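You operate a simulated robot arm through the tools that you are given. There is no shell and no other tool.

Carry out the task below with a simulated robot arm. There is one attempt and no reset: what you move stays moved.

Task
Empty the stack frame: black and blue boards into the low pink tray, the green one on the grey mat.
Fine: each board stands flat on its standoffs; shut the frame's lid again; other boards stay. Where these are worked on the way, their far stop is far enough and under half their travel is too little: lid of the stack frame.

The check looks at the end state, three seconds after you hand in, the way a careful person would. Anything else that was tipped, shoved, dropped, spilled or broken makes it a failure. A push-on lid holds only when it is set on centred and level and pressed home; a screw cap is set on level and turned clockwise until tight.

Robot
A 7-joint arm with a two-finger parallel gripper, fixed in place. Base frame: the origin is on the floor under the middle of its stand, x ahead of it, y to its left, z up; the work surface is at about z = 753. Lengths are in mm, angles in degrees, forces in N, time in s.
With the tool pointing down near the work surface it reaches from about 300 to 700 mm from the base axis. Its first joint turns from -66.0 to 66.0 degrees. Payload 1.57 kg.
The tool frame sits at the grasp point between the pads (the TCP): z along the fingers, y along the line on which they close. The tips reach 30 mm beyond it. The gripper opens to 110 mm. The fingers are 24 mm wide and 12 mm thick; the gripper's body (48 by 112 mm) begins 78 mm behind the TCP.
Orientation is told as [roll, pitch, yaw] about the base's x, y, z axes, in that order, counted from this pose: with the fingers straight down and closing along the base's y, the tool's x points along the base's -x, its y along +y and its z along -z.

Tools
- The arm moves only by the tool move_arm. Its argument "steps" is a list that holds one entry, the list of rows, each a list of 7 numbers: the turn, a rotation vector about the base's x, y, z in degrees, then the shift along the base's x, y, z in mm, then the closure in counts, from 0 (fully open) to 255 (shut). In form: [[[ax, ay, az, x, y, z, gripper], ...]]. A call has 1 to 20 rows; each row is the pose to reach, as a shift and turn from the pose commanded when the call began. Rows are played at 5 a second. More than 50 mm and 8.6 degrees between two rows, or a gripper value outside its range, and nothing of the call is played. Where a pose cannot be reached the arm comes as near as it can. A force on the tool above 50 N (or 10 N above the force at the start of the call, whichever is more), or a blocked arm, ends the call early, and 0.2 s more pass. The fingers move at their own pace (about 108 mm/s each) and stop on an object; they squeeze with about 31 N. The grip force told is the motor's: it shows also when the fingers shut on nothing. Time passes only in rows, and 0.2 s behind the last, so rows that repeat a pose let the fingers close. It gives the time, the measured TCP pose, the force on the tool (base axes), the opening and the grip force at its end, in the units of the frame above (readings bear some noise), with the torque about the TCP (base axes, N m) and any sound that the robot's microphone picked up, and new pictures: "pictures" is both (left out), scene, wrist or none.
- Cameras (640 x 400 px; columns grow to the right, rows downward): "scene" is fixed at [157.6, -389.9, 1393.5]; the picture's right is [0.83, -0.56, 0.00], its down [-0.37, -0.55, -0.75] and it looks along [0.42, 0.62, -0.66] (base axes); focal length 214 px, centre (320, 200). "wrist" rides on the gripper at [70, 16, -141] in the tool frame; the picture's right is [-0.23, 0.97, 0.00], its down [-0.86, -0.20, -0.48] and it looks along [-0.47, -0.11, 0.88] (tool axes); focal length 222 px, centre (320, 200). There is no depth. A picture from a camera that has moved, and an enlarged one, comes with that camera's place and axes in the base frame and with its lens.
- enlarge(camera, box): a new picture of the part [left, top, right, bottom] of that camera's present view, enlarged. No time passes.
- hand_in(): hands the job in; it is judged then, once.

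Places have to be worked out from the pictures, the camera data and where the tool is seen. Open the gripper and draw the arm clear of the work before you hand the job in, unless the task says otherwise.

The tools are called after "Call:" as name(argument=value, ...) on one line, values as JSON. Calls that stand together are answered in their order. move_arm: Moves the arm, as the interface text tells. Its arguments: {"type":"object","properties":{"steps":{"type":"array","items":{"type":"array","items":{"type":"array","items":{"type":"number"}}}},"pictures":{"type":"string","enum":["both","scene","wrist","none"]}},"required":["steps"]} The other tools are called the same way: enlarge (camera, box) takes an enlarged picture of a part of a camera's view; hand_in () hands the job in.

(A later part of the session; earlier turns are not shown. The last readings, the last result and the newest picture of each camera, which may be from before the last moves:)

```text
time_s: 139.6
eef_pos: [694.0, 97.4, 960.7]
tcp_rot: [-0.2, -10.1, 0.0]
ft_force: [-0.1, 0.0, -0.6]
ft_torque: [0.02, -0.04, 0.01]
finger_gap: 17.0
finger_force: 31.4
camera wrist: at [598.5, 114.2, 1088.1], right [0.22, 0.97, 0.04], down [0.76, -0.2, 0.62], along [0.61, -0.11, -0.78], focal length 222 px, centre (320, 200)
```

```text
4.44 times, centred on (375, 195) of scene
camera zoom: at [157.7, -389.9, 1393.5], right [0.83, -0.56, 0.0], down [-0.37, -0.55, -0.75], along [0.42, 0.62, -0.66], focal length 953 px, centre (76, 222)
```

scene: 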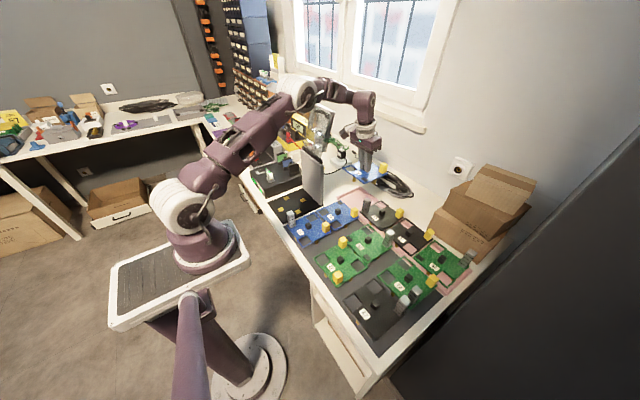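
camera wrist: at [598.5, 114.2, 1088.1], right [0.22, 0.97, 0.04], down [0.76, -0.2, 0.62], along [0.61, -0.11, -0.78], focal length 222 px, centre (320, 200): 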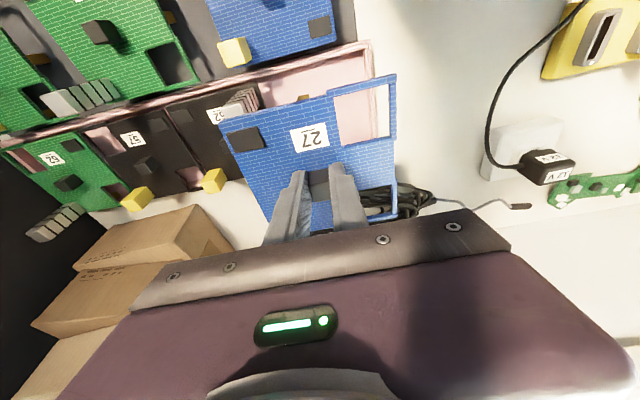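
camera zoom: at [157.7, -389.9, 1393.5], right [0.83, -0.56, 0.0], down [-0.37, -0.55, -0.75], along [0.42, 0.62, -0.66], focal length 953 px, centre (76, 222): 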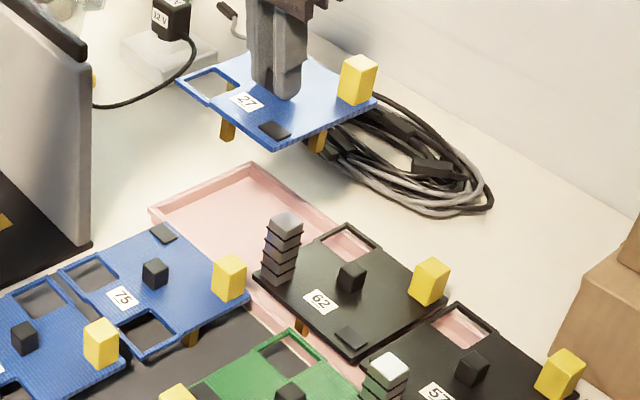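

In position above the left tray place. I lower to about 30 mm above contact and check the gaps.

Call:
move_arm(steps=[[[0, 0, 0, 0, 0, -6, 255], [0, 0, 0, 0, 0, -16, 255], [0, 0, 0, 0, 0, -30, 255], [0, 0, 0, 0, 0, -45, 255], [0, 0, 0, 0, 0, -60, 255], [0, 0, 0, 0, 0, -75, 255], [0, 0, 0, 0, 0, -90, 255], [0, 0, 0, 0, 0, -103, 255], [0, 0, 0, 0, 0, -113, 255], [0, 0, 0, 0, 0, -118, 255], [0, 0, 0, 0, 0, -118, 255]]])

Call:
enlarge(camera="scene", box=[330, 170, 420, 235])

Call:
enlarge(camera="wrist", box=[140, 40, 460, 240])

```text
time_s: 142.0
eef_pos: [695.5, 97.5, 842.3]
tcp_rot: [-0.1, -10.2, 0.0]
ft_force: [-0.1, 0.7, -0.4]
ft_torque: [-0.02, -0.01, -0.03]
finger_gap: 16.8
finger_force: 31.0
camera wrist: at [599.1, 114.9, 969.2], right [0.22, 0.97, 0.04], down [0.76, -0.2, 0.62], along [0.61, -0.11, -0.78], focal length 222 px, centre (320, 200)
```

scene: 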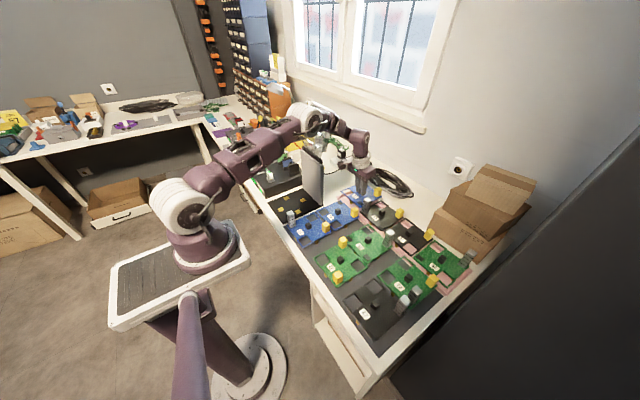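
wrist: 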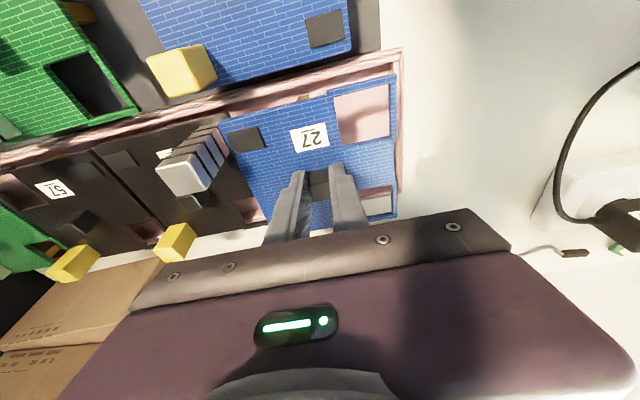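

```text
6.15 times, centred on (375, 202) of scene
camera zoom: at [157.7, -389.9, 1393.5], right [0.83, -0.56, 0.0], down [-0.37, -0.55, -0.75], along [0.42, 0.62, -0.66], focal length 1320 px, centre (-18, 185)
```

zoom: 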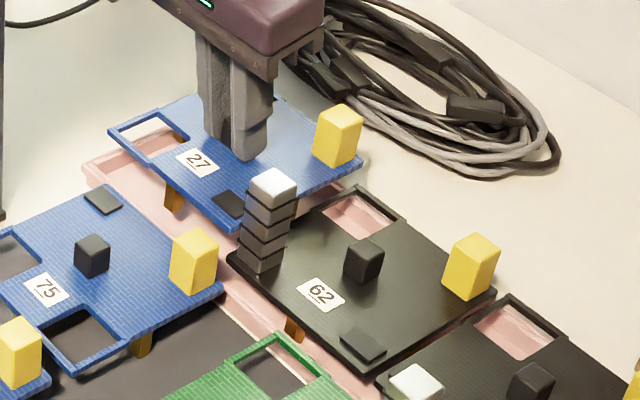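

```text
2.00 times, centred on (300, 140) of wrist
camera zoom: at [599.1, 114.9, 969.2], right [0.22, 0.97, 0.04], down [0.76, -0.2, 0.62], along [0.61, -0.11, -0.78], focal length 444 px, centre (360, 320)
```

zoom: 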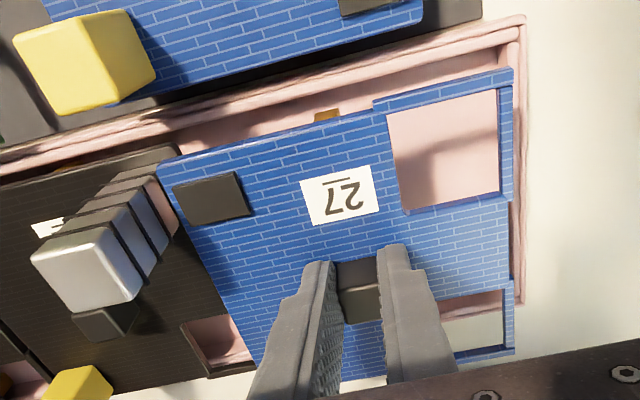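

The wrist view puts the black 62's edge at y≈40 and the tray's end at y≈179, so the board (now y 40–163) should move a little toward +y. I shift +5.3 mm and lower further.

Call:
move_arm(steps=[[[0, 0, 0, 0, 2.5, 0, 255], [0, 0, 0, 0, 5.3, 0, 255], [0, 0, 0, 0, 5.3, -4, 255], [0, 0, 0, 0, 5.3, -8, 255], [0, 0, 0, 0, 5.3, -12, 255], [0, 0, 0, 0, 5.3, -12, 255]]])

Call:
enlarge(camera="wrist", box=[140, 40, 460, 240])

Call:
enlarge(camera="scene", box=[330, 170, 420, 235])

```text
time_s: 143.4
eef_pos: [693.6, 103.6, 830.3]
tcp_rot: [-0.1, -10.1, 0.1]
ft_force: [-0.4, -0.7, -1.4]
ft_torque: [-0.02, 0.02, -0.02]
finger_gap: 16.9
finger_force: 30.6
camera wrist: at [599.3, 119.9, 957.2], right [0.22, 0.97, 0.04], down [0.76, -0.2, 0.62], along [0.61, -0.11, -0.78], focal length 222 px, centre (320, 200)
```

scene: 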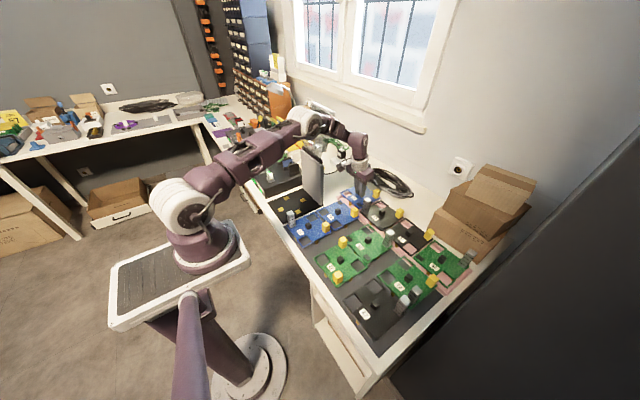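
wrist: 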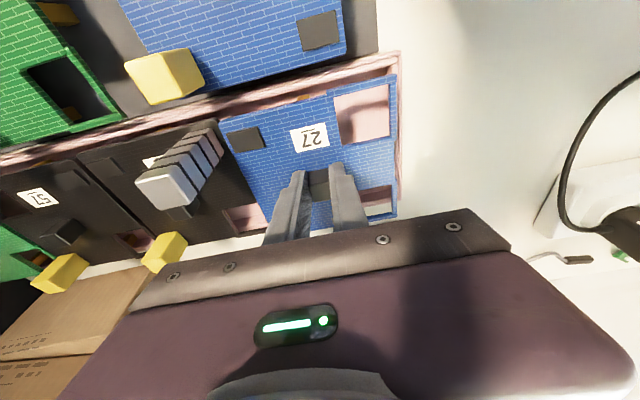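

```text
2.00 times, centred on (300, 140) of wrist
camera zoom: at [599.3, 119.9, 957.2], right [0.22, 0.97, 0.04], down [0.76, -0.2, 0.62], along [0.61, -0.11, -0.78], focal length 444 px, centre (360, 320)
```

zoom: 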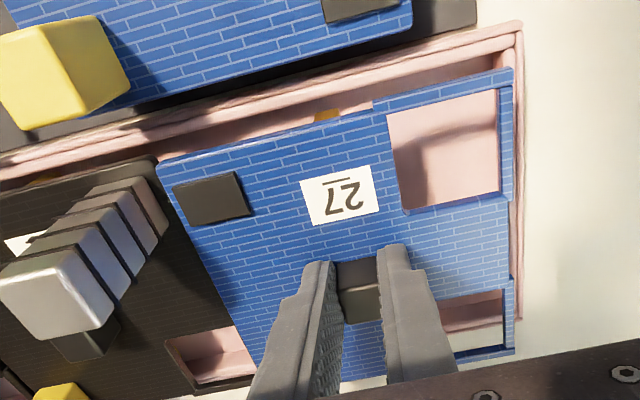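

```text
6.15 times, centred on (375, 202) of scene
camera zoom: at [157.7, -389.9, 1393.5], right [0.83, -0.56, 0.0], down [-0.37, -0.55, -0.75], along [0.42, 0.62, -0.66], focal length 1320 px, centre (-18, 185)
```

zoom: 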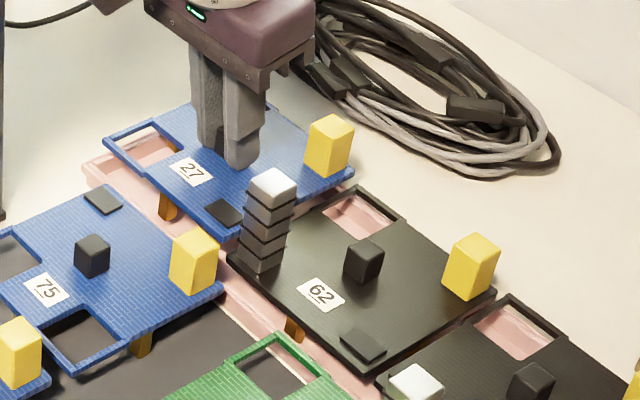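

Gap to the black 62 is ≈4 mm and legs are well inside the rim; I shift another 1 mm and lower with readings.

Call:
move_arm(steps=[[[0, 0, 0, 0, 1, -1.5, 255], [0, 0, 0, 0, 1, -4, 255], [0, 0, 0, 0, 1, -6, 255], [0, 0, 0, 0, 1, -8, 255], [0, 0, 0, 0, 1, -8, 255]]], pictures="none")

Call:
move_arm(steps=[[[0, 0, 0, 0, 0, -1, 255], [0, 0, 0, 0, 0, -1, 255]]], pictures="none")

Call:
move_arm(steps=[[[0, 0, 0, 0, 0, -1, 255], [0, 0, 0, 0, 0, -1, 255]]], pictures="none")

```text
time_s: 144.6
eef_pos: [694.2, 104.6, 822.9]
tcp_rot: [0.0, -10.2, 0.0]
ft_force: [0.1, -1.1, 0.0]
ft_torque: [-0.01, 0.03, 0.0]
finger_gap: 16.7
finger_force: 31.4
```

```text
time_s: 145.2
eef_pos: [693.7, 103.8, 821.7]
tcp_rot: [-0.1, -10.0, 0.1]
ft_force: [0.6, 0.6, -1.6]
ft_torque: [0.0, 0.01, 0.04]
finger_gap: 17.1
finger_force: 30.6
```

```text
time_s: 145.8
eef_pos: [693.1, 104.1, 820.5]
tcp_rot: [-0.2, -10.1, 0.1]
ft_force: [0.3, 0.0, -0.3]
ft_torque: [0.03, -0.01, -0.02]
finger_gap: 17.1
finger_force: 31.1
```

Call:
move_arm(steps=[[[0, 0, 0, 0, 0, -1, 255], [0, 0, 0, 0, 0, -1, 255]]], pictures="none")

Call:
move_arm(steps=[[[0, 0, 0, 0, 0, -1, 255], [0, 0, 0, 0, 0, -1, 255]]], pictures="none")

Call:
enlarge(camera="scene", box=[330, 170, 420, 235])

```text
time_s: 146.4
eef_pos: [694.3, 104.6, 819.6]
tcp_rot: [-0.2, -10.1, 0.0]
ft_force: [0.3, -0.6, -0.5]
ft_torque: [0.02, 0.01, 0.02]
finger_gap: 16.8
finger_force: 30.7
```

```text
time_s: 147.0
eef_pos: [694.8, 104.4, 818.3]
tcp_rot: [-0.1, -10.1, 0.0]
ft_force: [-0.3, -1.1, 1.2]
ft_torque: [-0.08, -0.03, -0.04]
finger_gap: 17.1
finger_force: 30.8
```

```text
6.15 times, centred on (375, 202) of scene
camera zoom: at [157.6, -389.9, 1393.5], right [0.83, -0.56, 0.0], down [-0.37, -0.55, -0.75], along [0.42, 0.62, -0.66], focal length 1320 px, centre (-18, 185)
```

zoom: 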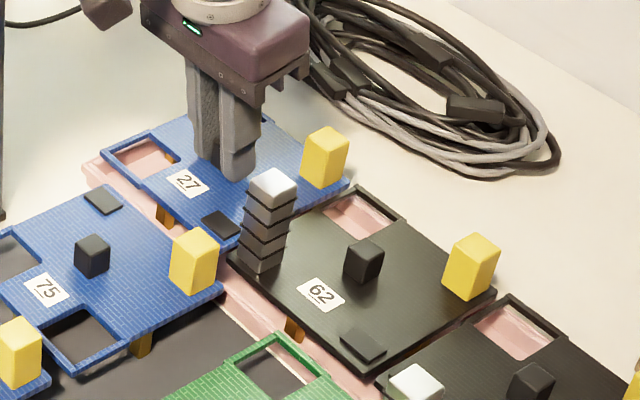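

Light contact seems to begin. I lower another 0.7 mm to seat it and read the load.

Call:
move_arm(steps=[[[0, 0, 0, 0, 0, -0.7, 255], [0, 0, 0, 0, 0, -0.7, 255]]], pictures="none")

Call:
move_arm(steps=[[[0, 0, 0, 0, 0, -0.6, 255], [0, 0, 0, 0, 0, -0.6, 255]]], pictures="none")

```text
time_s: 147.6
eef_pos: [694.4, 105.5, 818.8]
tcp_rot: [-0.1, -10.0, 0.0]
ft_force: [-3.9, 0.4, 10.9]
ft_torque: [-0.07, 0.29, 0.01]
finger_gap: 17.1
finger_force: 31.1
```

```text
time_s: 148.2
eef_pos: [694.1, 104.9, 818.6]
tcp_rot: [-0.2, -10.2, 0.1]
ft_force: [-8.8, -0.5, 24.9]
ft_torque: [-0.05, 0.43, 0.02]
finger_gap: 16.6
finger_force: 31.7
```

Seated with 25 N. I relieve, open, and back out along the tool axis.

Call:
move_arm(steps=[[[0, 0, 0, 0, 0, 1, 255], [0, 0, 0, 0, 0, 1, 255], [0, 0, 0, 0, 0, 1, 220], [0, 0, 0, 0, 0, 1, 180], [0, 0, 0, 0, 0, 1, 150], [0, 0, 0, -1.5, 0, 9, 140], [0, 0, 0, -4, 0, 25, 140], [0, 0, 0, -8, 0, 50, 140], [0, 0, 0, -15, 0, 85, 140], [0, 0, 0, -25, 0, 120, 140], [0, 0, 0, -40, 0, 150, 140], [0, 0, 0, -40, 0, 150, 140]]])

Call:
enlarge(camera="scene", box=[330, 170, 450, 260])

Call:
enlarge(camera="wrist", box=[140, 40, 460, 240])

```text
time_s: 150.8
eef_pos: [655.3, 104.1, 969.7]
tcp_rot: [-0.1, -10.1, -0.1]
ft_force: [-0.3, -0.1, -0.5]
ft_torque: [-0.03, 0.01, -0.04]
finger_gap: 49.6
finger_force: 0.1
camera wrist: at [560.4, 120.5, 1096.0], right [0.22, 0.97, 0.04], down [0.76, -0.2, 0.62], along [0.61, -0.11, -0.78], focal length 222 px, centre (320, 200)
```

scene: 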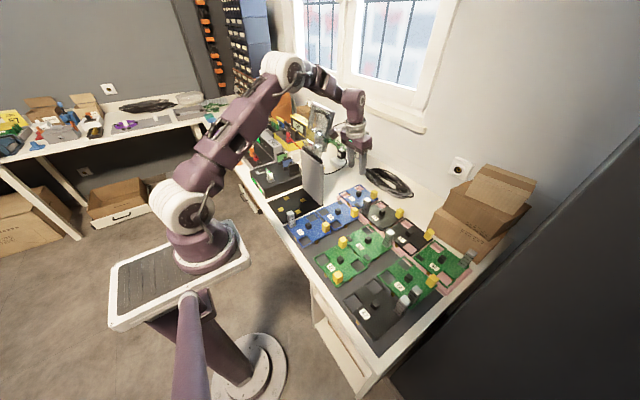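
wrist: 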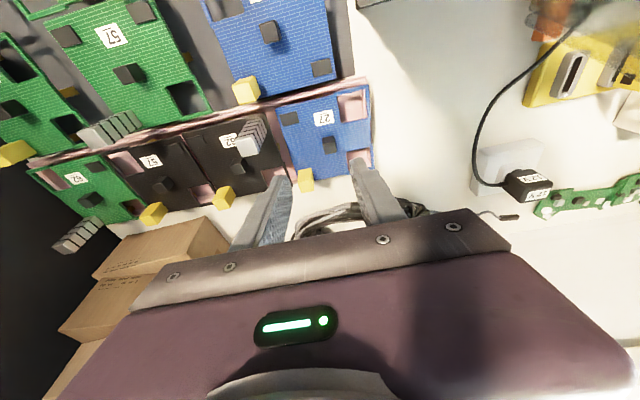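

```text
4.44 times, centred on (390, 215) of scene
camera zoom: at [157.6, -389.9, 1393.5], right [0.83, -0.56, 0.0], down [-0.37, -0.55, -0.75], along [0.42, 0.62, -0.66], focal length 953 px, centre (9, 133)
```

zoom: 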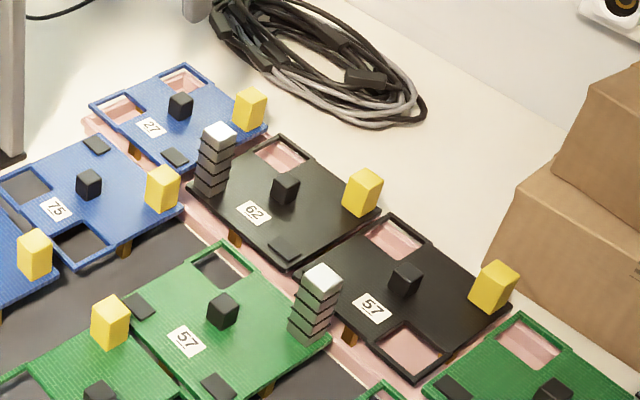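

```text
2.00 times, centred on (300, 140) of wrist
camera zoom: at [560.4, 120.5, 1096.0], right [0.22, 0.97, 0.04], down [0.76, -0.2, 0.62], along [0.61, -0.11, -0.78], focal length 444 px, centre (360, 320)
```

zoom: 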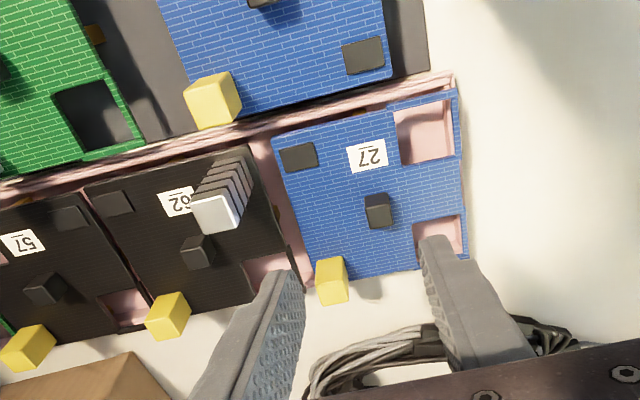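

The blue board is in the tray, but it seems a few mm further toward the tray's end than I released it. I look closely at its legs and level.

Call:
enlarge(camera="scene", box=[340, 175, 400, 220])

Call:
enlarge(camera="wrist", box=[260, 70, 400, 200])

```text
8.89 times, centred on (370, 198) of scene
camera zoom: at [157.6, -389.9, 1393.5], right [0.83, -0.56, 0.0], down [-0.37, -0.55, -0.75], along [0.42, 0.62, -0.66], focal length 1906 px, centre (-124, 222)
```

zoom: 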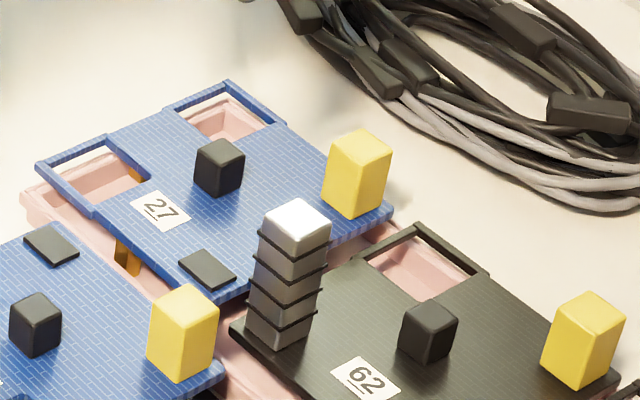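

```text
3.08 times, centred on (330, 135) of wrist
camera zoom: at [560.4, 120.5, 1096.0], right [0.22, 0.97, 0.04], down [0.76, -0.2, 0.62], along [0.61, -0.11, -0.78], focal length 684 px, centre (289, 400)
```

zoom: 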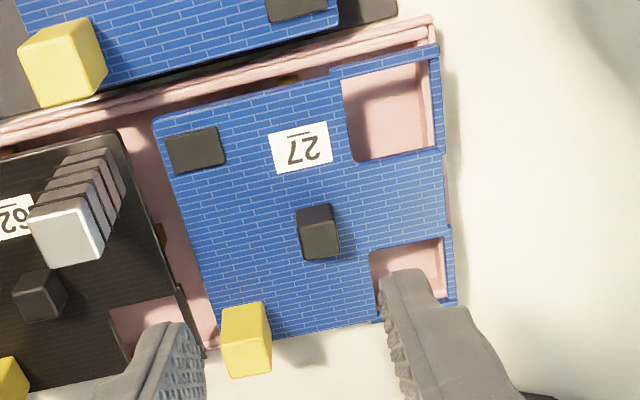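

Call:
enlarge(camera="scene", box=[340, 180, 364, 198])

Call:
enlarge(camera="scene", box=[348, 188, 378, 210])

Call:
enlarge(camera="wrist", box=[325, 70, 375, 105])

Call:
enlarge(camera="wrist", box=[335, 95, 385, 170])

```text
16.00 times, centred on (352, 189) of scene
camera zoom: at [157.6, -389.9, 1393.5], right [0.83, -0.56, 0.0], down [-0.37, -0.55, -0.75], along [0.42, 0.62, -0.66], focal length 3432 px, centre (-192, 376)
```

zoom: 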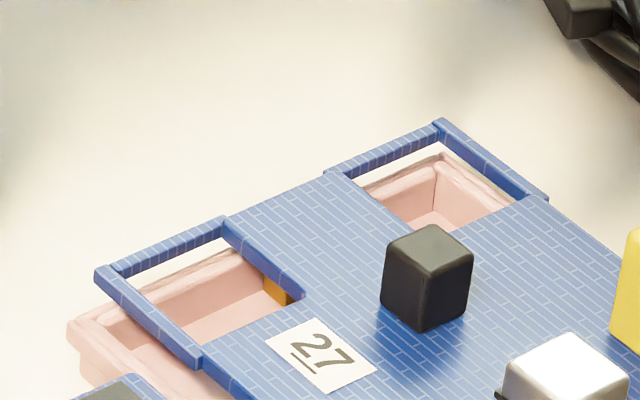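

```text
16.00 times, centred on (363, 199) of scene
camera zoom: at [157.6, -389.9, 1393.5], right [0.83, -0.56, 0.0], down [-0.37, -0.55, -0.75], along [0.42, 0.62, -0.66], focal length 3432 px, centre (-368, 216)
```

zoom: 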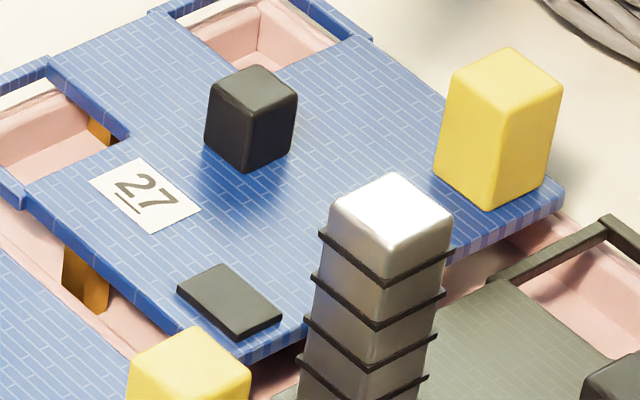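

```text
11.43 times, centred on (350, 88) of wrist
camera zoom: at [560.4, 120.5, 1096.0], right [0.22, 0.97, 0.04], down [0.76, -0.2, 0.62], along [0.61, -0.11, -0.78], focal length 2538 px, centre (-23, 1486)
```

zoom: 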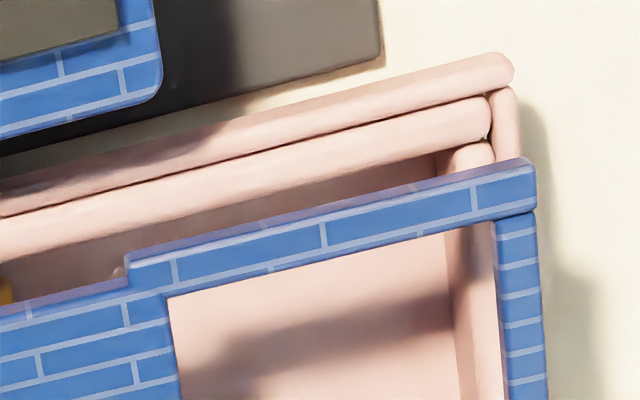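

```text
5.33 times, centred on (360, 132) of wrist
camera zoom: at [560.4, 120.5, 1096.0], right [0.22, 0.97, 0.04], down [0.76, -0.2, 0.62], along [0.61, -0.11, -0.78], focal length 1185 px, centre (107, 560)
```

zoom: 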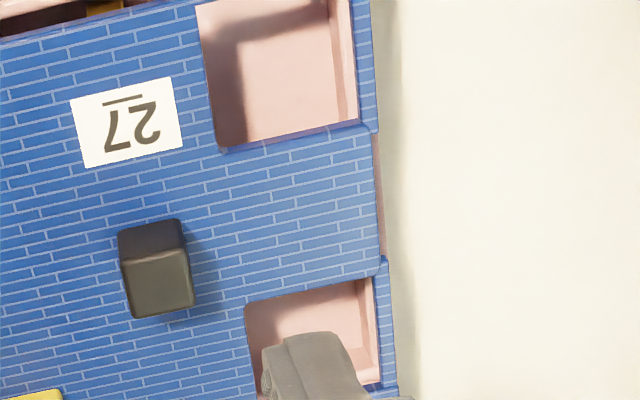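

Call:
enlarge(camera="scene", box=[348, 200, 372, 218])

Call:
enlarge(camera="wrist", box=[262, 90, 312, 130])

```text
16.00 times, centred on (360, 209) of scene
camera zoom: at [157.6, -389.9, 1393.5], right [0.83, -0.56, 0.0], down [-0.37, -0.55, -0.75], along [0.42, 0.62, -0.66], focal length 3432 px, centre (-320, 56)
```

zoom: 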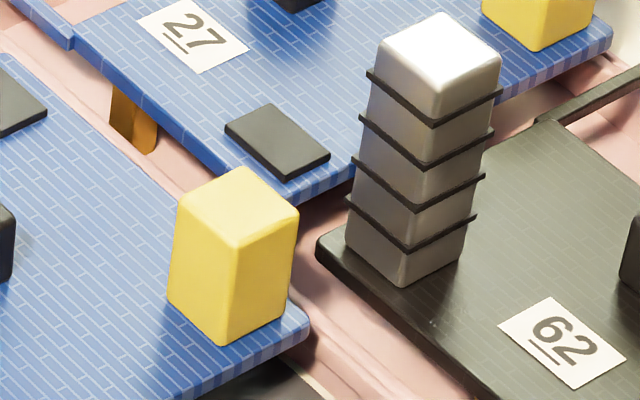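

```text
10.00 times, centred on (287, 110) of wrist
camera zoom: at [560.4, 120.5, 1096.0], right [0.22, 0.97, 0.04], down [0.76, -0.2, 0.62], along [0.61, -0.11, -0.78], focal length 2221 px, centre (650, 1100)
```

zoom: 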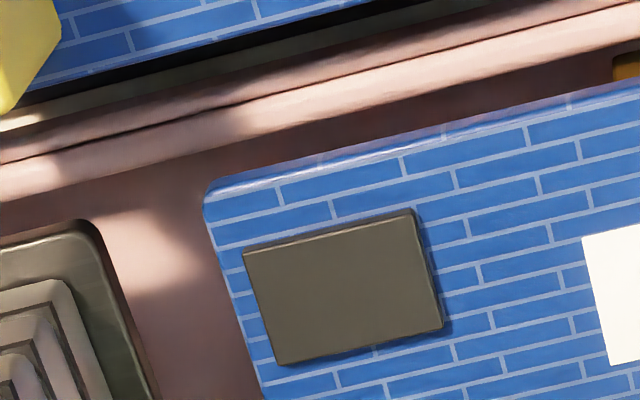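

The corners, taken at one height, form a true square, so the board is level. I zoom further onto the +y leg to see how it stands relative to the tray's end wall.

Call:
enlarge(camera="scene", box=[344, 190, 354, 197])

Call:
enlarge(camera="wrist", box=[352, 98, 376, 135])

```text
16.00 times, centred on (349, 194) of scene
camera zoom: at [157.6, -389.9, 1393.5], right [0.83, -0.56, 0.0], down [-0.37, -0.55, -0.75], along [0.42, 0.62, -0.66], focal length 3432 px, centre (-144, 304)
```

zoom: 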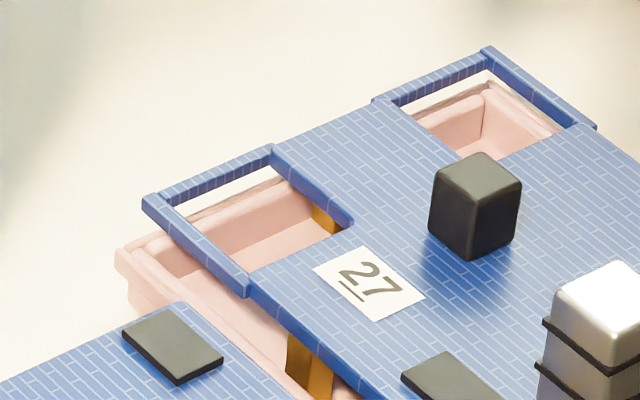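

```text
10.81 times, centred on (364, 116) of wrist
camera zoom: at [560.4, 120.5, 1096.0], right [0.22, 0.97, 0.04], down [0.76, -0.2, 0.62], along [0.61, -0.11, -0.78], focal length 2401 px, centre (-156, 1103)
```

zoom: 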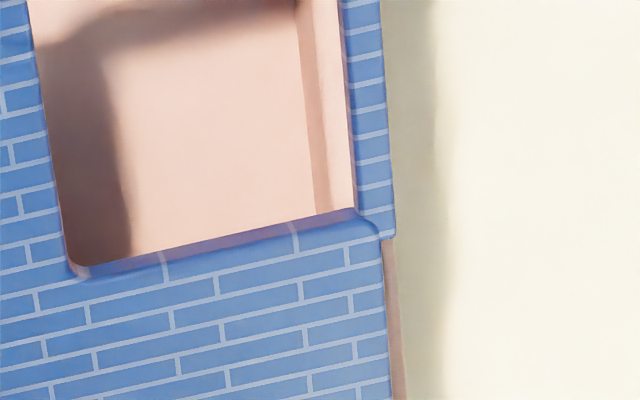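

The +y leg stands inside the tray on the floor next to the end wall and the board is level, so blue is done. Now for the lid: I go back to the free spot (400, 78, 1143) with the tool upright.

Call:
move_arm(steps=[[[0, 1, 0, -20, -3, 17, 140], [0, 2, 0, -45, -6, 35, 140], [0, 3, 0, -70, -9, 52, 100], [0, 4, 0, -95, -12, 70, 60], [0, 5, 0, -120, -14, 88, 0], [0, 6, 0, -145, -16, 105, 0], [0, 7, 0, -170, -18, 122, 0], [0, 8, 0, -195, -20, 140, 0], [0, 9, 0, -220, -22, 157, 0], [0, 10, 0, -240, -24, 170, 0], [0, 10, 0, -255, -26, 173, 0], [0, 10, 0, -255, -26, 173, 0]]])

Call:
enlarge(camera="scene", box=[240, 80, 460, 270])

Call:
enlarge(camera="scene", box=[340, 175, 400, 220])

```text
time_s: 153.4
eef_pos: [399.0, 79.6, 1141.5]
tcp_rot: [-0.1, -0.1, 0.0]
ft_force: [0.1, 0.8, -0.1]
ft_torque: [0.02, 0.01, 0.0]
finger_gap: 110.1
finger_force: 0.1
camera wrist: at [327.3, 95.1, 1282.5], right [0.23, 0.97, 0.0], down [0.85, -0.2, 0.48], along [0.47, -0.11, -0.88], focal length 222 px, centre (320, 200)
```

scene: 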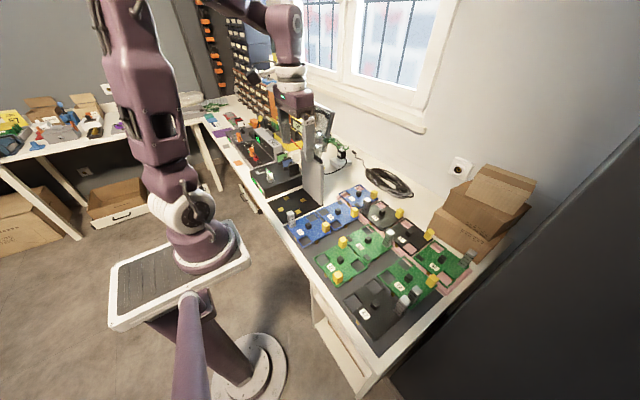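
wrist: 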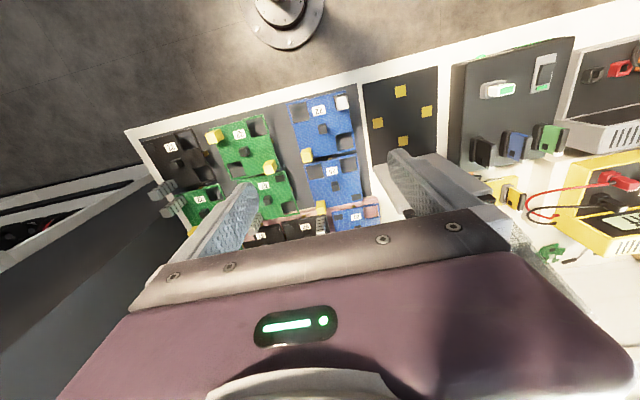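

```text
2.11 times, centred on (350, 175) of scene
camera zoom: at [157.6, -390.0, 1393.5], right [0.83, -0.56, 0.0], down [-0.37, -0.55, -0.75], along [0.42, 0.62, -0.66], focal length 452 px, centre (257, 253)
```

zoom: 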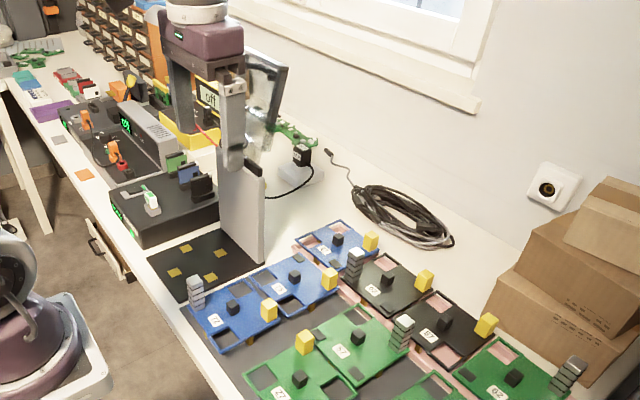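

```text
8.89 times, centred on (370, 198) of scene
camera zoom: at [157.6, -390.0, 1393.5], right [0.83, -0.56, 0.0], down [-0.37, -0.55, -0.75], along [0.42, 0.62, -0.66], focal length 1906 px, centre (-124, 222)
```

zoom: 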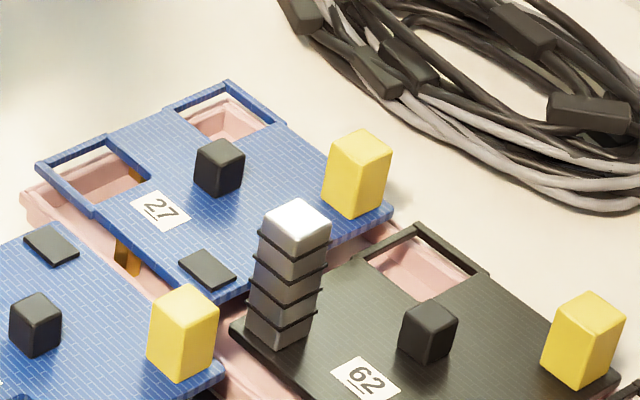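

All boards are in place and steady. I now roll the tool to point along +y again and bring it beside the open lid, retracing the earlier path.

Call:
move_arm(steps=[[[8, 0, 0, 0, 0, 0, 0], [16, 0, 0, 0, 0, 0, 0], [24, 0, 0, 0, 0, 0, 0], [32, 0, 0, 0, 0, 0, 0], [40, 0, 0, 0, 0, 0, 0], [48, 0, 0, 0, 0, 0, 0], [56, 0, 0, 0, 0, 0, 0], [64, 0, 0, 0, 0, 0, 0], [72, 0, 0, 0, 0, 0, 0], [80, 0, 0, 0, 0, 0, 0], [88, 0, 0, 0, 0, 0, 0], [90, 0, 0, 0, 0, 0, 0], [90, 0, 0, 0, 0, 0, 0]]], pictures="none")

Call:
move_arm(steps=[[[0, 4, 0, 5, 0, 0, 0], [0, 11, 0, 15, 0, -2, 0], [0, 18, 0, 27, 0, -4, 0], [0, 25, 0, 41, 0, -7, 0], [0, 32, 0, 55, 0, -11, 0], [0, 39, 0, 69, 0, -15, 0], [0, 46, 0, 83, 0, -19, 0], [0, 53, 0, 97, 0, -23, 0], [0, 60, 0, 111, 0, -27, 0], [0, 67, 0, 125, 0, -31, 0], [0, 74, 0, 139, 0, -35, 0], [0, 81, 0, 153, 0, -39, 0], [0, 88, 0, 167, 0, -43, 0], [0, 95, 0, 181, 0, -47, 0], [0, 102, 0, 193, 0, -50, 0], [0, 102, 0, 193, 0, -50, 0]]])

Call:
enlarge(camera="wrist", box=[120, 60, 440, 260])

```text
time_s: 156.2
eef_pos: [399.0, 77.8, 1141.4]
tcp_rot: [89.9, -0.1, -0.1]
ft_force: [-0.3, -0.8, -0.4]
ft_torque: [-0.01, -0.03, 0.02]
finger_gap: 109.9
finger_force: 0.1
```

```text
time_s: 159.6
eef_pos: [592.1, 78.9, 1091.3]
tcp_rot: [-89.6, 78.0, -179.6]
ft_force: [0.1, -0.3, 0.1]
ft_torque: [0.01, 0.0, -0.01]
finger_gap: 110.0
finger_force: 0.1
camera wrist: at [621.4, -62.0, 1154.7], right [0.91, 0.0, -0.43], down [-0.37, -0.48, -0.79], along [-0.21, 0.88, -0.43], focal length 222 px, centre (320, 200)
```

scene: 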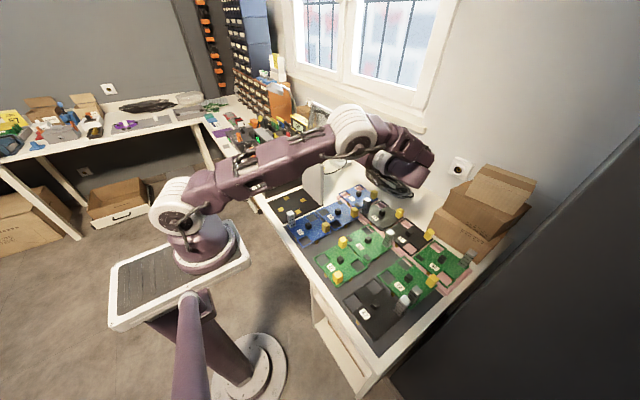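
wrist: 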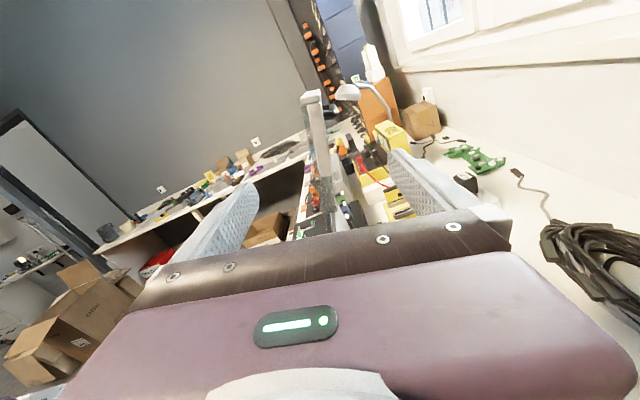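

```text
2.00 times, centred on (280, 160) of wrist
camera zoom: at [621.4, -62.0, 1154.7], right [0.91, 0.0, -0.43], down [-0.37, -0.48, -0.79], along [-0.21, 0.88, -0.43], focal length 444 px, centre (400, 280)
```

zoom: 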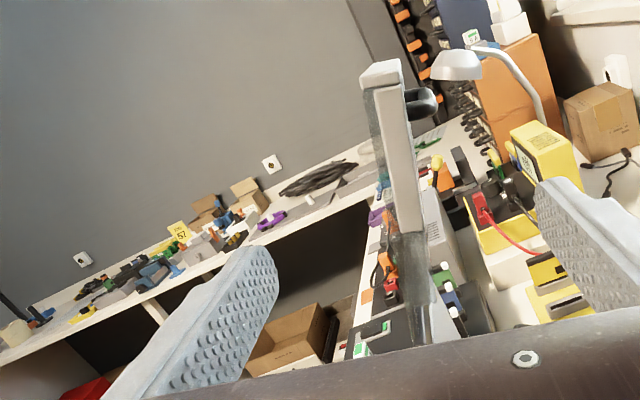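

The lid stands as I left it and the fingers straddle its edge plane. I narrow them to about 60 mm and slide in along +y around the side bar.

Call:
move_arm(steps=[[[0, 0, 0, 1.5, 0, 1, 112], [0, 0, 0, 2, 0, 1, 112], [0, 0, 0, 2, 20, 1, 112], [0, 0, 0, 2, 40, 1, 112], [0, 0, 0, 2, 60, 1, 112], [0, 0, 0, 2, 80, 1, 112], [0, 0, 0, 2, 100, 1, 112], [0, 0, 0, 2, 118, 1, 112], [0, 0, 0, 2, 118, 1, 112]]])

Call:
enlarge(camera="wrist", box=[120, 60, 440, 260])

```text
time_s: 161.6
eef_pos: [593.7, 196.3, 1092.2]
tcp_rot: [-89.8, 78.0, -179.6]
ft_force: [-0.5, -1.4, 0.4]
ft_torque: [0.0, -0.05, 0.02]
finger_gap: 61.7
finger_force: 0.0
camera wrist: at [622.9, 56.3, 1156.7], right [0.91, 0.0, -0.42], down [-0.37, -0.48, -0.79], along [-0.21, 0.88, -0.43], focal length 222 px, centre (320, 200)
```

scene: 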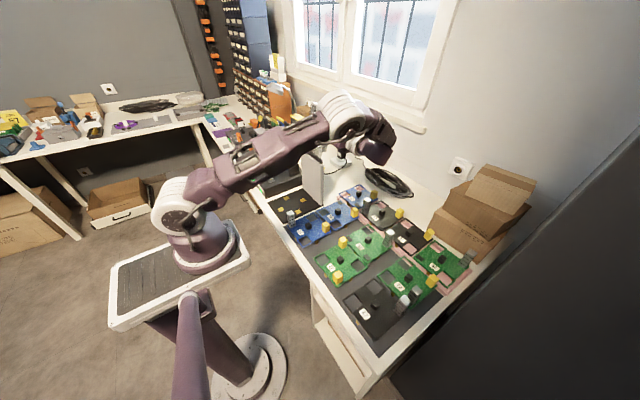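
wrist: 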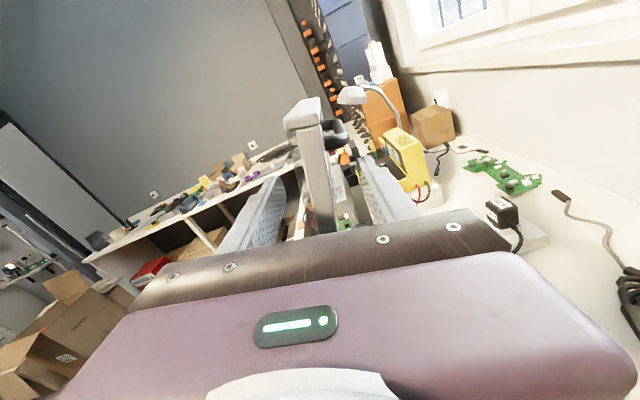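

```text
2.00 times, centred on (280, 160) of wrist
camera zoom: at [622.9, 56.3, 1156.7], right [0.91, 0.0, -0.42], down [-0.37, -0.48, -0.79], along [-0.21, 0.88, -0.43], focal length 444 px, centre (400, 280)
```

zoom: 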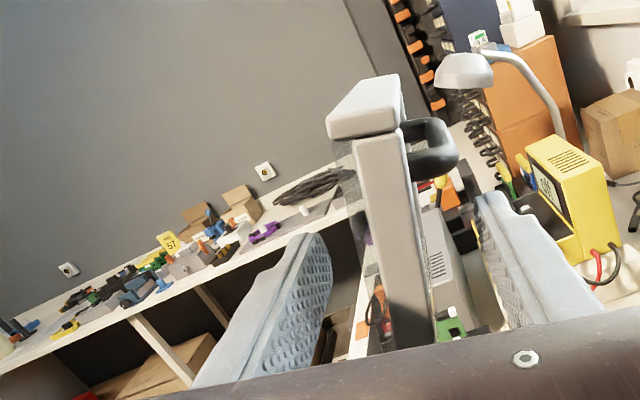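

The side bar is centred between the fingers. I narrow to about 36 mm to limit play, then swing the lid back over, first to 60°.

Call:
move_arm(steps=[[[0, 0, 0, 0, 0, 0, 140], [0, 0, 0, 0, 0, 0, 172], [0, 0, 0, 0, 0, 0, 172]]], pictures="none")

Call:
move_arm(steps=[[[0, -4, 0, -8.4, 0, 2.6, 172], [0, -8, 0, -17, 0, 4.6, 172], [0, -12, 0, -25.7, 0, 5.9, 172], [0, -16, 0, -34.5, 0, 6.6, 172], [0, -20, 0, -43.2, 0, 6.8, 172], [0, -20, 0, -43.2, 0, 6.8, 172]]])

Call:
enlarge(camera="wrist", box=[120, 60, 440, 260])

```text
time_s: 162.4
eef_pos: [593.0, 197.0, 1091.6]
tcp_rot: [-89.7, 78.0, -179.5]
ft_force: [-0.4, 0.0, 0.0]
ft_torque: [-0.01, -0.01, -0.02]
finger_gap: 35.5
finger_force: 0.0
```

```text
time_s: 163.8
eef_pos: [550.2, 197.3, 1097.9]
tcp_rot: [89.1, 81.9, -0.8]
ft_force: [-0.3, -0.1, 0.2]
ft_torque: [0.0, 0.02, -0.01]
finger_gap: 36.0
finger_force: 0.1
camera wrist: at [555.5, 56.1, 1169.8], right [1.0, 0.0, -0.09], down [-0.08, -0.48, -0.87], along [-0.04, 0.88, -0.48], focal length 222 px, centre (320, 200)
```

scene: 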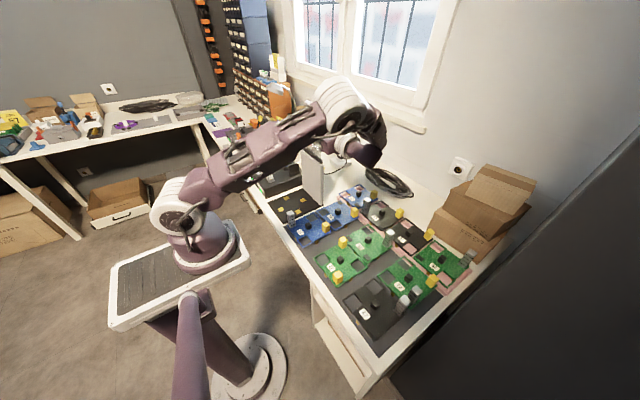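
wrist: 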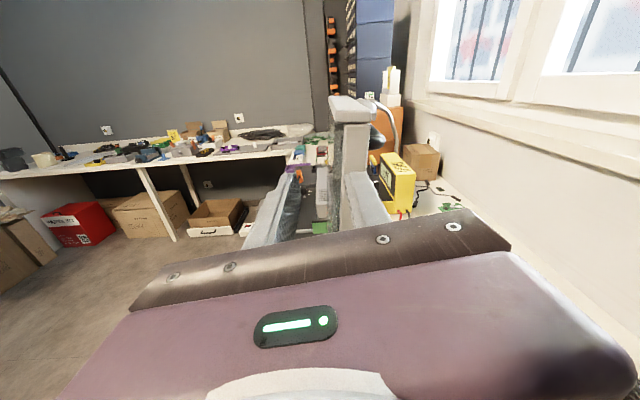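

```text
2.00 times, centred on (280, 160) of wrist
camera zoom: at [555.5, 56.1, 1169.8], right [1.0, 0.0, -0.09], down [-0.08, -0.48, -0.87], along [-0.04, 0.88, -0.48], focal length 444 px, centre (400, 280)
```

zoom: 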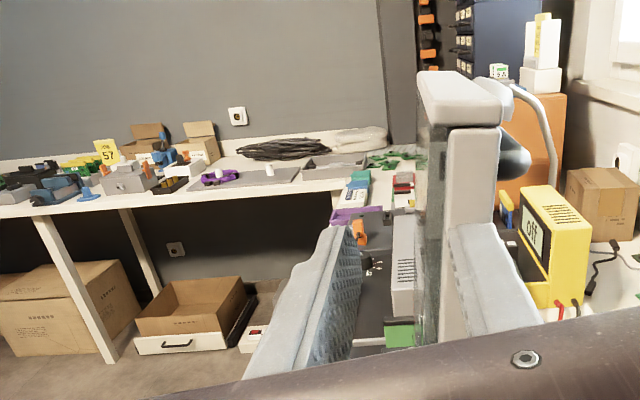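

The lid leans on the right finger near vertical. I continue slowly so it tips over onto the lower finger.

Call:
move_arm(steps=[[[0, -3, 0, -6.6, 0, -0.3, 172], [0, -6, 0, -13.2, 0, -1, 172], [0, -9, 0, -19.7, 0, -2, 172], [0, -12, 0, -26.2, 0, -3.3, 172], [0, -15, 0, -32.5, 0, -4.9, 172], [0, -18, 0, -38.7, 0, -6.9, 172], [0, -22, 0, -47, 0, -10.2, 172], [0, -22, 0, -47, 0, -10.2, 172]]])

Call:
enlarge(camera="wrist", box=[120, 60, 440, 260])

```text
time_s: 165.6
eef_pos: [504.1, 195.5, 1087.6]
tcp_rot: [89.7, 59.9, -0.3]
ft_force: [-0.6, 0.2, 0.0]
ft_torque: [0.02, -0.02, 0.01]
finger_gap: 35.6
finger_force: 0.1
camera wrist: at [481.2, 55.9, 1156.7], right [0.96, 0.0, 0.29], down [0.26, -0.48, -0.84], along [0.14, 0.88, -0.46], focal length 222 px, centre (320, 200)
```

scene: 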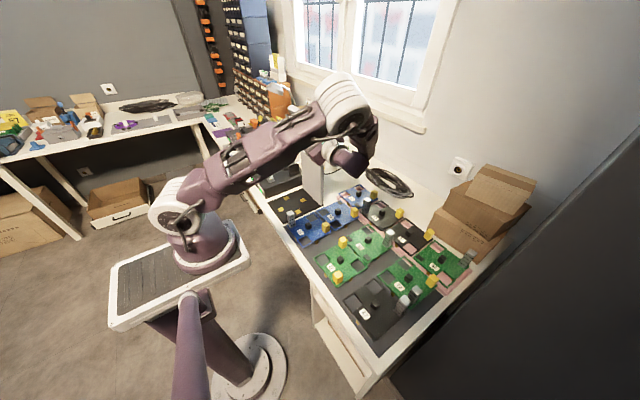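
wrist: 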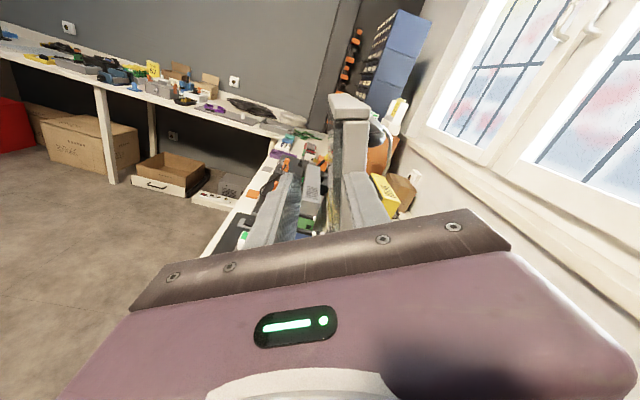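

```text
2.00 times, centred on (280, 160) of wrist
camera zoom: at [481.2, 55.9, 1156.7], right [0.96, 0.0, 0.29], down [0.26, -0.48, -0.84], along [0.14, 0.88, -0.46], focal length 444 px, centre (400, 280)
```

zoom: 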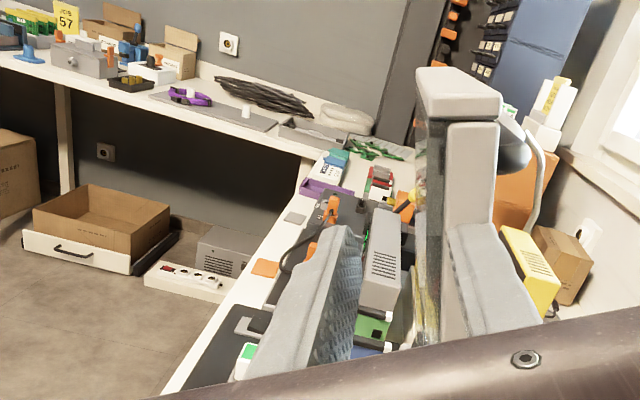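

The hinge holds by friction: the lid follows the upper finger at about 66°. I keep swinging down along the arc to 12°.

Call:
move_arm(steps=[[[0, -4, 0, -8, 0, -3.8, 172], [0, -8, 0, -15.6, 0, -8, 172], [0, -12, 0, -23, 0, -12.9, 172], [0, -16, 0, -30, 0, -18.2, 172], [0, -20, 0, -36.6, 0, -24, 172], [0, -24, 0, -42.8, 0, -30.2, 172], [0, -28, 0, -48.6, 0, -36.9, 172], [0, -32, 0, -53.8, 0, -43.9, 172], [0, -36, 0, -58.6, 0, -51.3, 172], [0, -40, 0, -62.8, 0, -59, 172], [0, -44, 0, -66.5, 0, -66.9, 172], [0, -48, 0, -69.6, 0, -75.1, 172], [0, -48, 0, -69.6, 0, -75.1, 172]]])

Call:
enlarge(camera="wrist", box=[120, 60, 440, 260])

```text
time_s: 168.4
eef_pos: [433.3, 196.8, 1013.1]
tcp_rot: [89.9, 12.0, 0.0]
ft_force: [0.1, -0.1, -1.1]
ft_torque: [0.0, 0.01, 0.01]
finger_gap: 36.1
finger_force: 0.3
camera wrist: at [366.5, 55.4, 1043.9], right [0.42, 0.0, 0.91], down [0.79, -0.48, -0.37], along [0.43, 0.88, -0.21], focal length 222 px, centre (320, 200)
```

scene: 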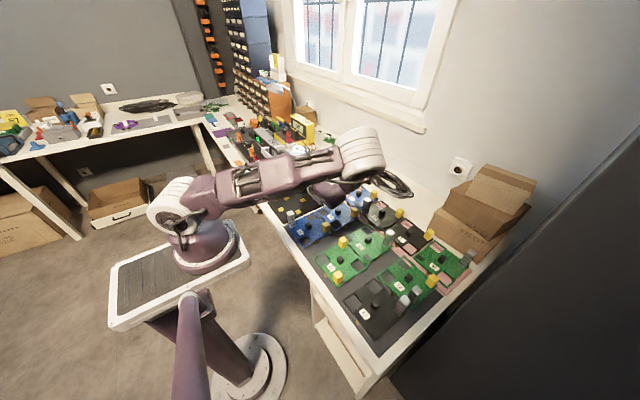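
wrist: 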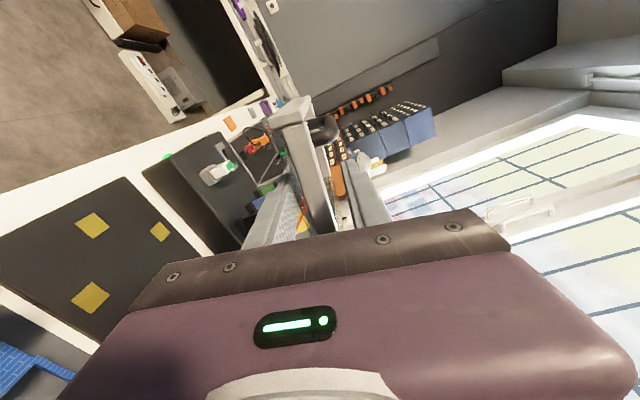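

```text
2.00 times, centred on (280, 160) of wrist
camera zoom: at [366.5, 55.4, 1043.9], right [0.42, 0.0, 0.91], down [0.79, -0.48, -0.37], along [0.43, 0.88, -0.21], focal length 444 px, centre (400, 280)
```

zoom: 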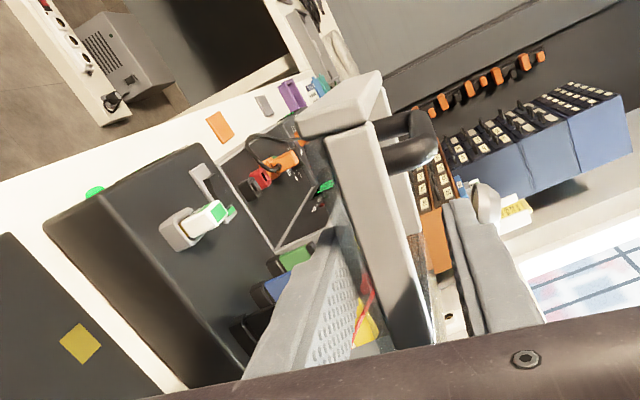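

The lid now rests on the lower finger. I bring it down to level.

Call:
move_arm(steps=[[[0, -3, 0, -2, 0, -6.4, 172], [0, -6, 0, -3.6, 0, -12.8, 172], [0, -9, 0, -4.9, 0, -19.2, 172], [0, -12, 0, -5.9, 0, -25.7, 172], [0, -12, 0, -5.9, 0, -25.7, 172]]])

Call:
enlarge(camera="wrist", box=[120, 60, 440, 260])

```text
time_s: 169.6
eef_pos: [428.2, 196.0, 988.1]
tcp_rot: [89.8, -0.1, -0.1]
ft_force: [-0.8, -0.5, 0.7]
ft_torque: [0.04, -0.02, 0.01]
finger_gap: 35.9
finger_force: 0.1
camera wrist: at [356.5, 55.4, 1003.7], right [0.23, 0.0, 0.97], down [0.85, -0.48, -0.2], along [0.47, 0.88, -0.11], focal length 222 px, centre (320, 200)
```

scene: 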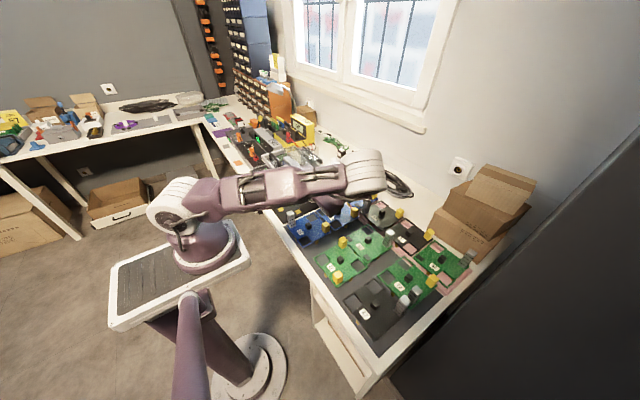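
wrist: 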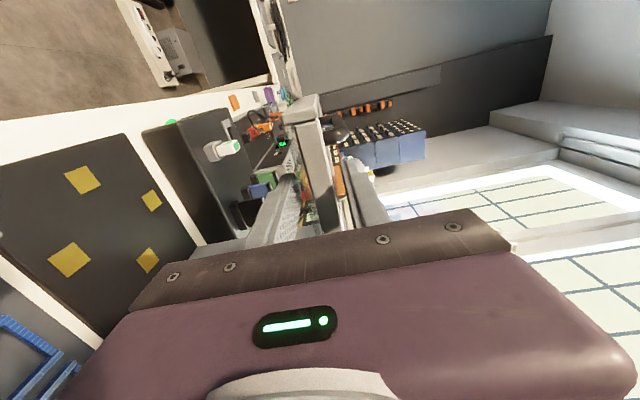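

```text
2.00 times, centred on (280, 160) of wrist
camera zoom: at [356.5, 55.4, 1003.7], right [0.23, 0.0, 0.97], down [0.85, -0.48, -0.2], along [0.47, 0.88, -0.11], focal length 444 px, centre (400, 280)
```

zoom: 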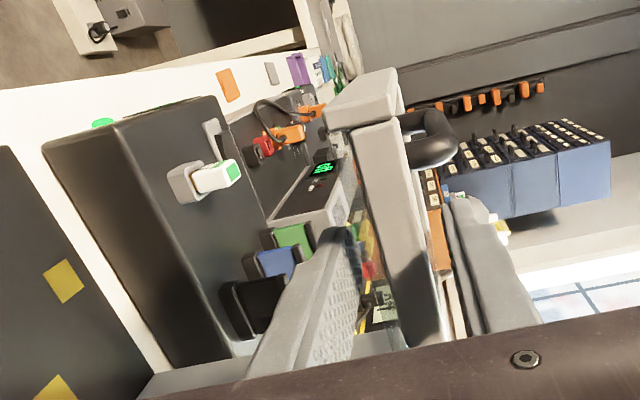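

The view matches the initial shut position. To be sure, I press gently with the upper finger, stepping down until a light force shows.

Call:
move_arm(steps=[[[0, 0, 0, 0, 0, -3, 172], [0, 0, 0, 0, 0, -6, 172], [0, 0, 0, 0, 0, -6, 172]]], pictures="none")

Call:
move_arm(steps=[[[0, 0, 0, 0, 0, -1, 172], [0, 0, 0, 0, 0, -2, 172], [0, 0, 0, 0, 0, -2, 172]]], pictures="none")

Call:
move_arm(steps=[[[0, 0, 0, 0, 0, -1, 172], [0, 0, 0, 0, 0, -1, 172]]], pictures="none")

```text
time_s: 170.4
eef_pos: [428.4, 196.1, 980.6]
tcp_rot: [89.9, 0.0, -0.1]
ft_force: [0.3, 0.3, 0.4]
ft_torque: [0.01, 0.02, 0.02]
finger_gap: 35.8
finger_force: 0.1
```

```text
time_s: 171.2
eef_pos: [429.3, 195.6, 978.7]
tcp_rot: [90.0, 0.0, -0.1]
ft_force: [0.6, -0.7, -0.5]
ft_torque: [0.0, 0.01, -0.01]
finger_gap: 35.8
finger_force: 0.1
```

```text
time_s: 171.8
eef_pos: [428.1, 196.5, 978.8]
tcp_rot: [89.9, 0.0, -0.1]
ft_force: [0.9, 0.4, 0.0]
ft_torque: [0.03, 0.0, -0.02]
finger_gap: 35.8
finger_force: 0.1
```

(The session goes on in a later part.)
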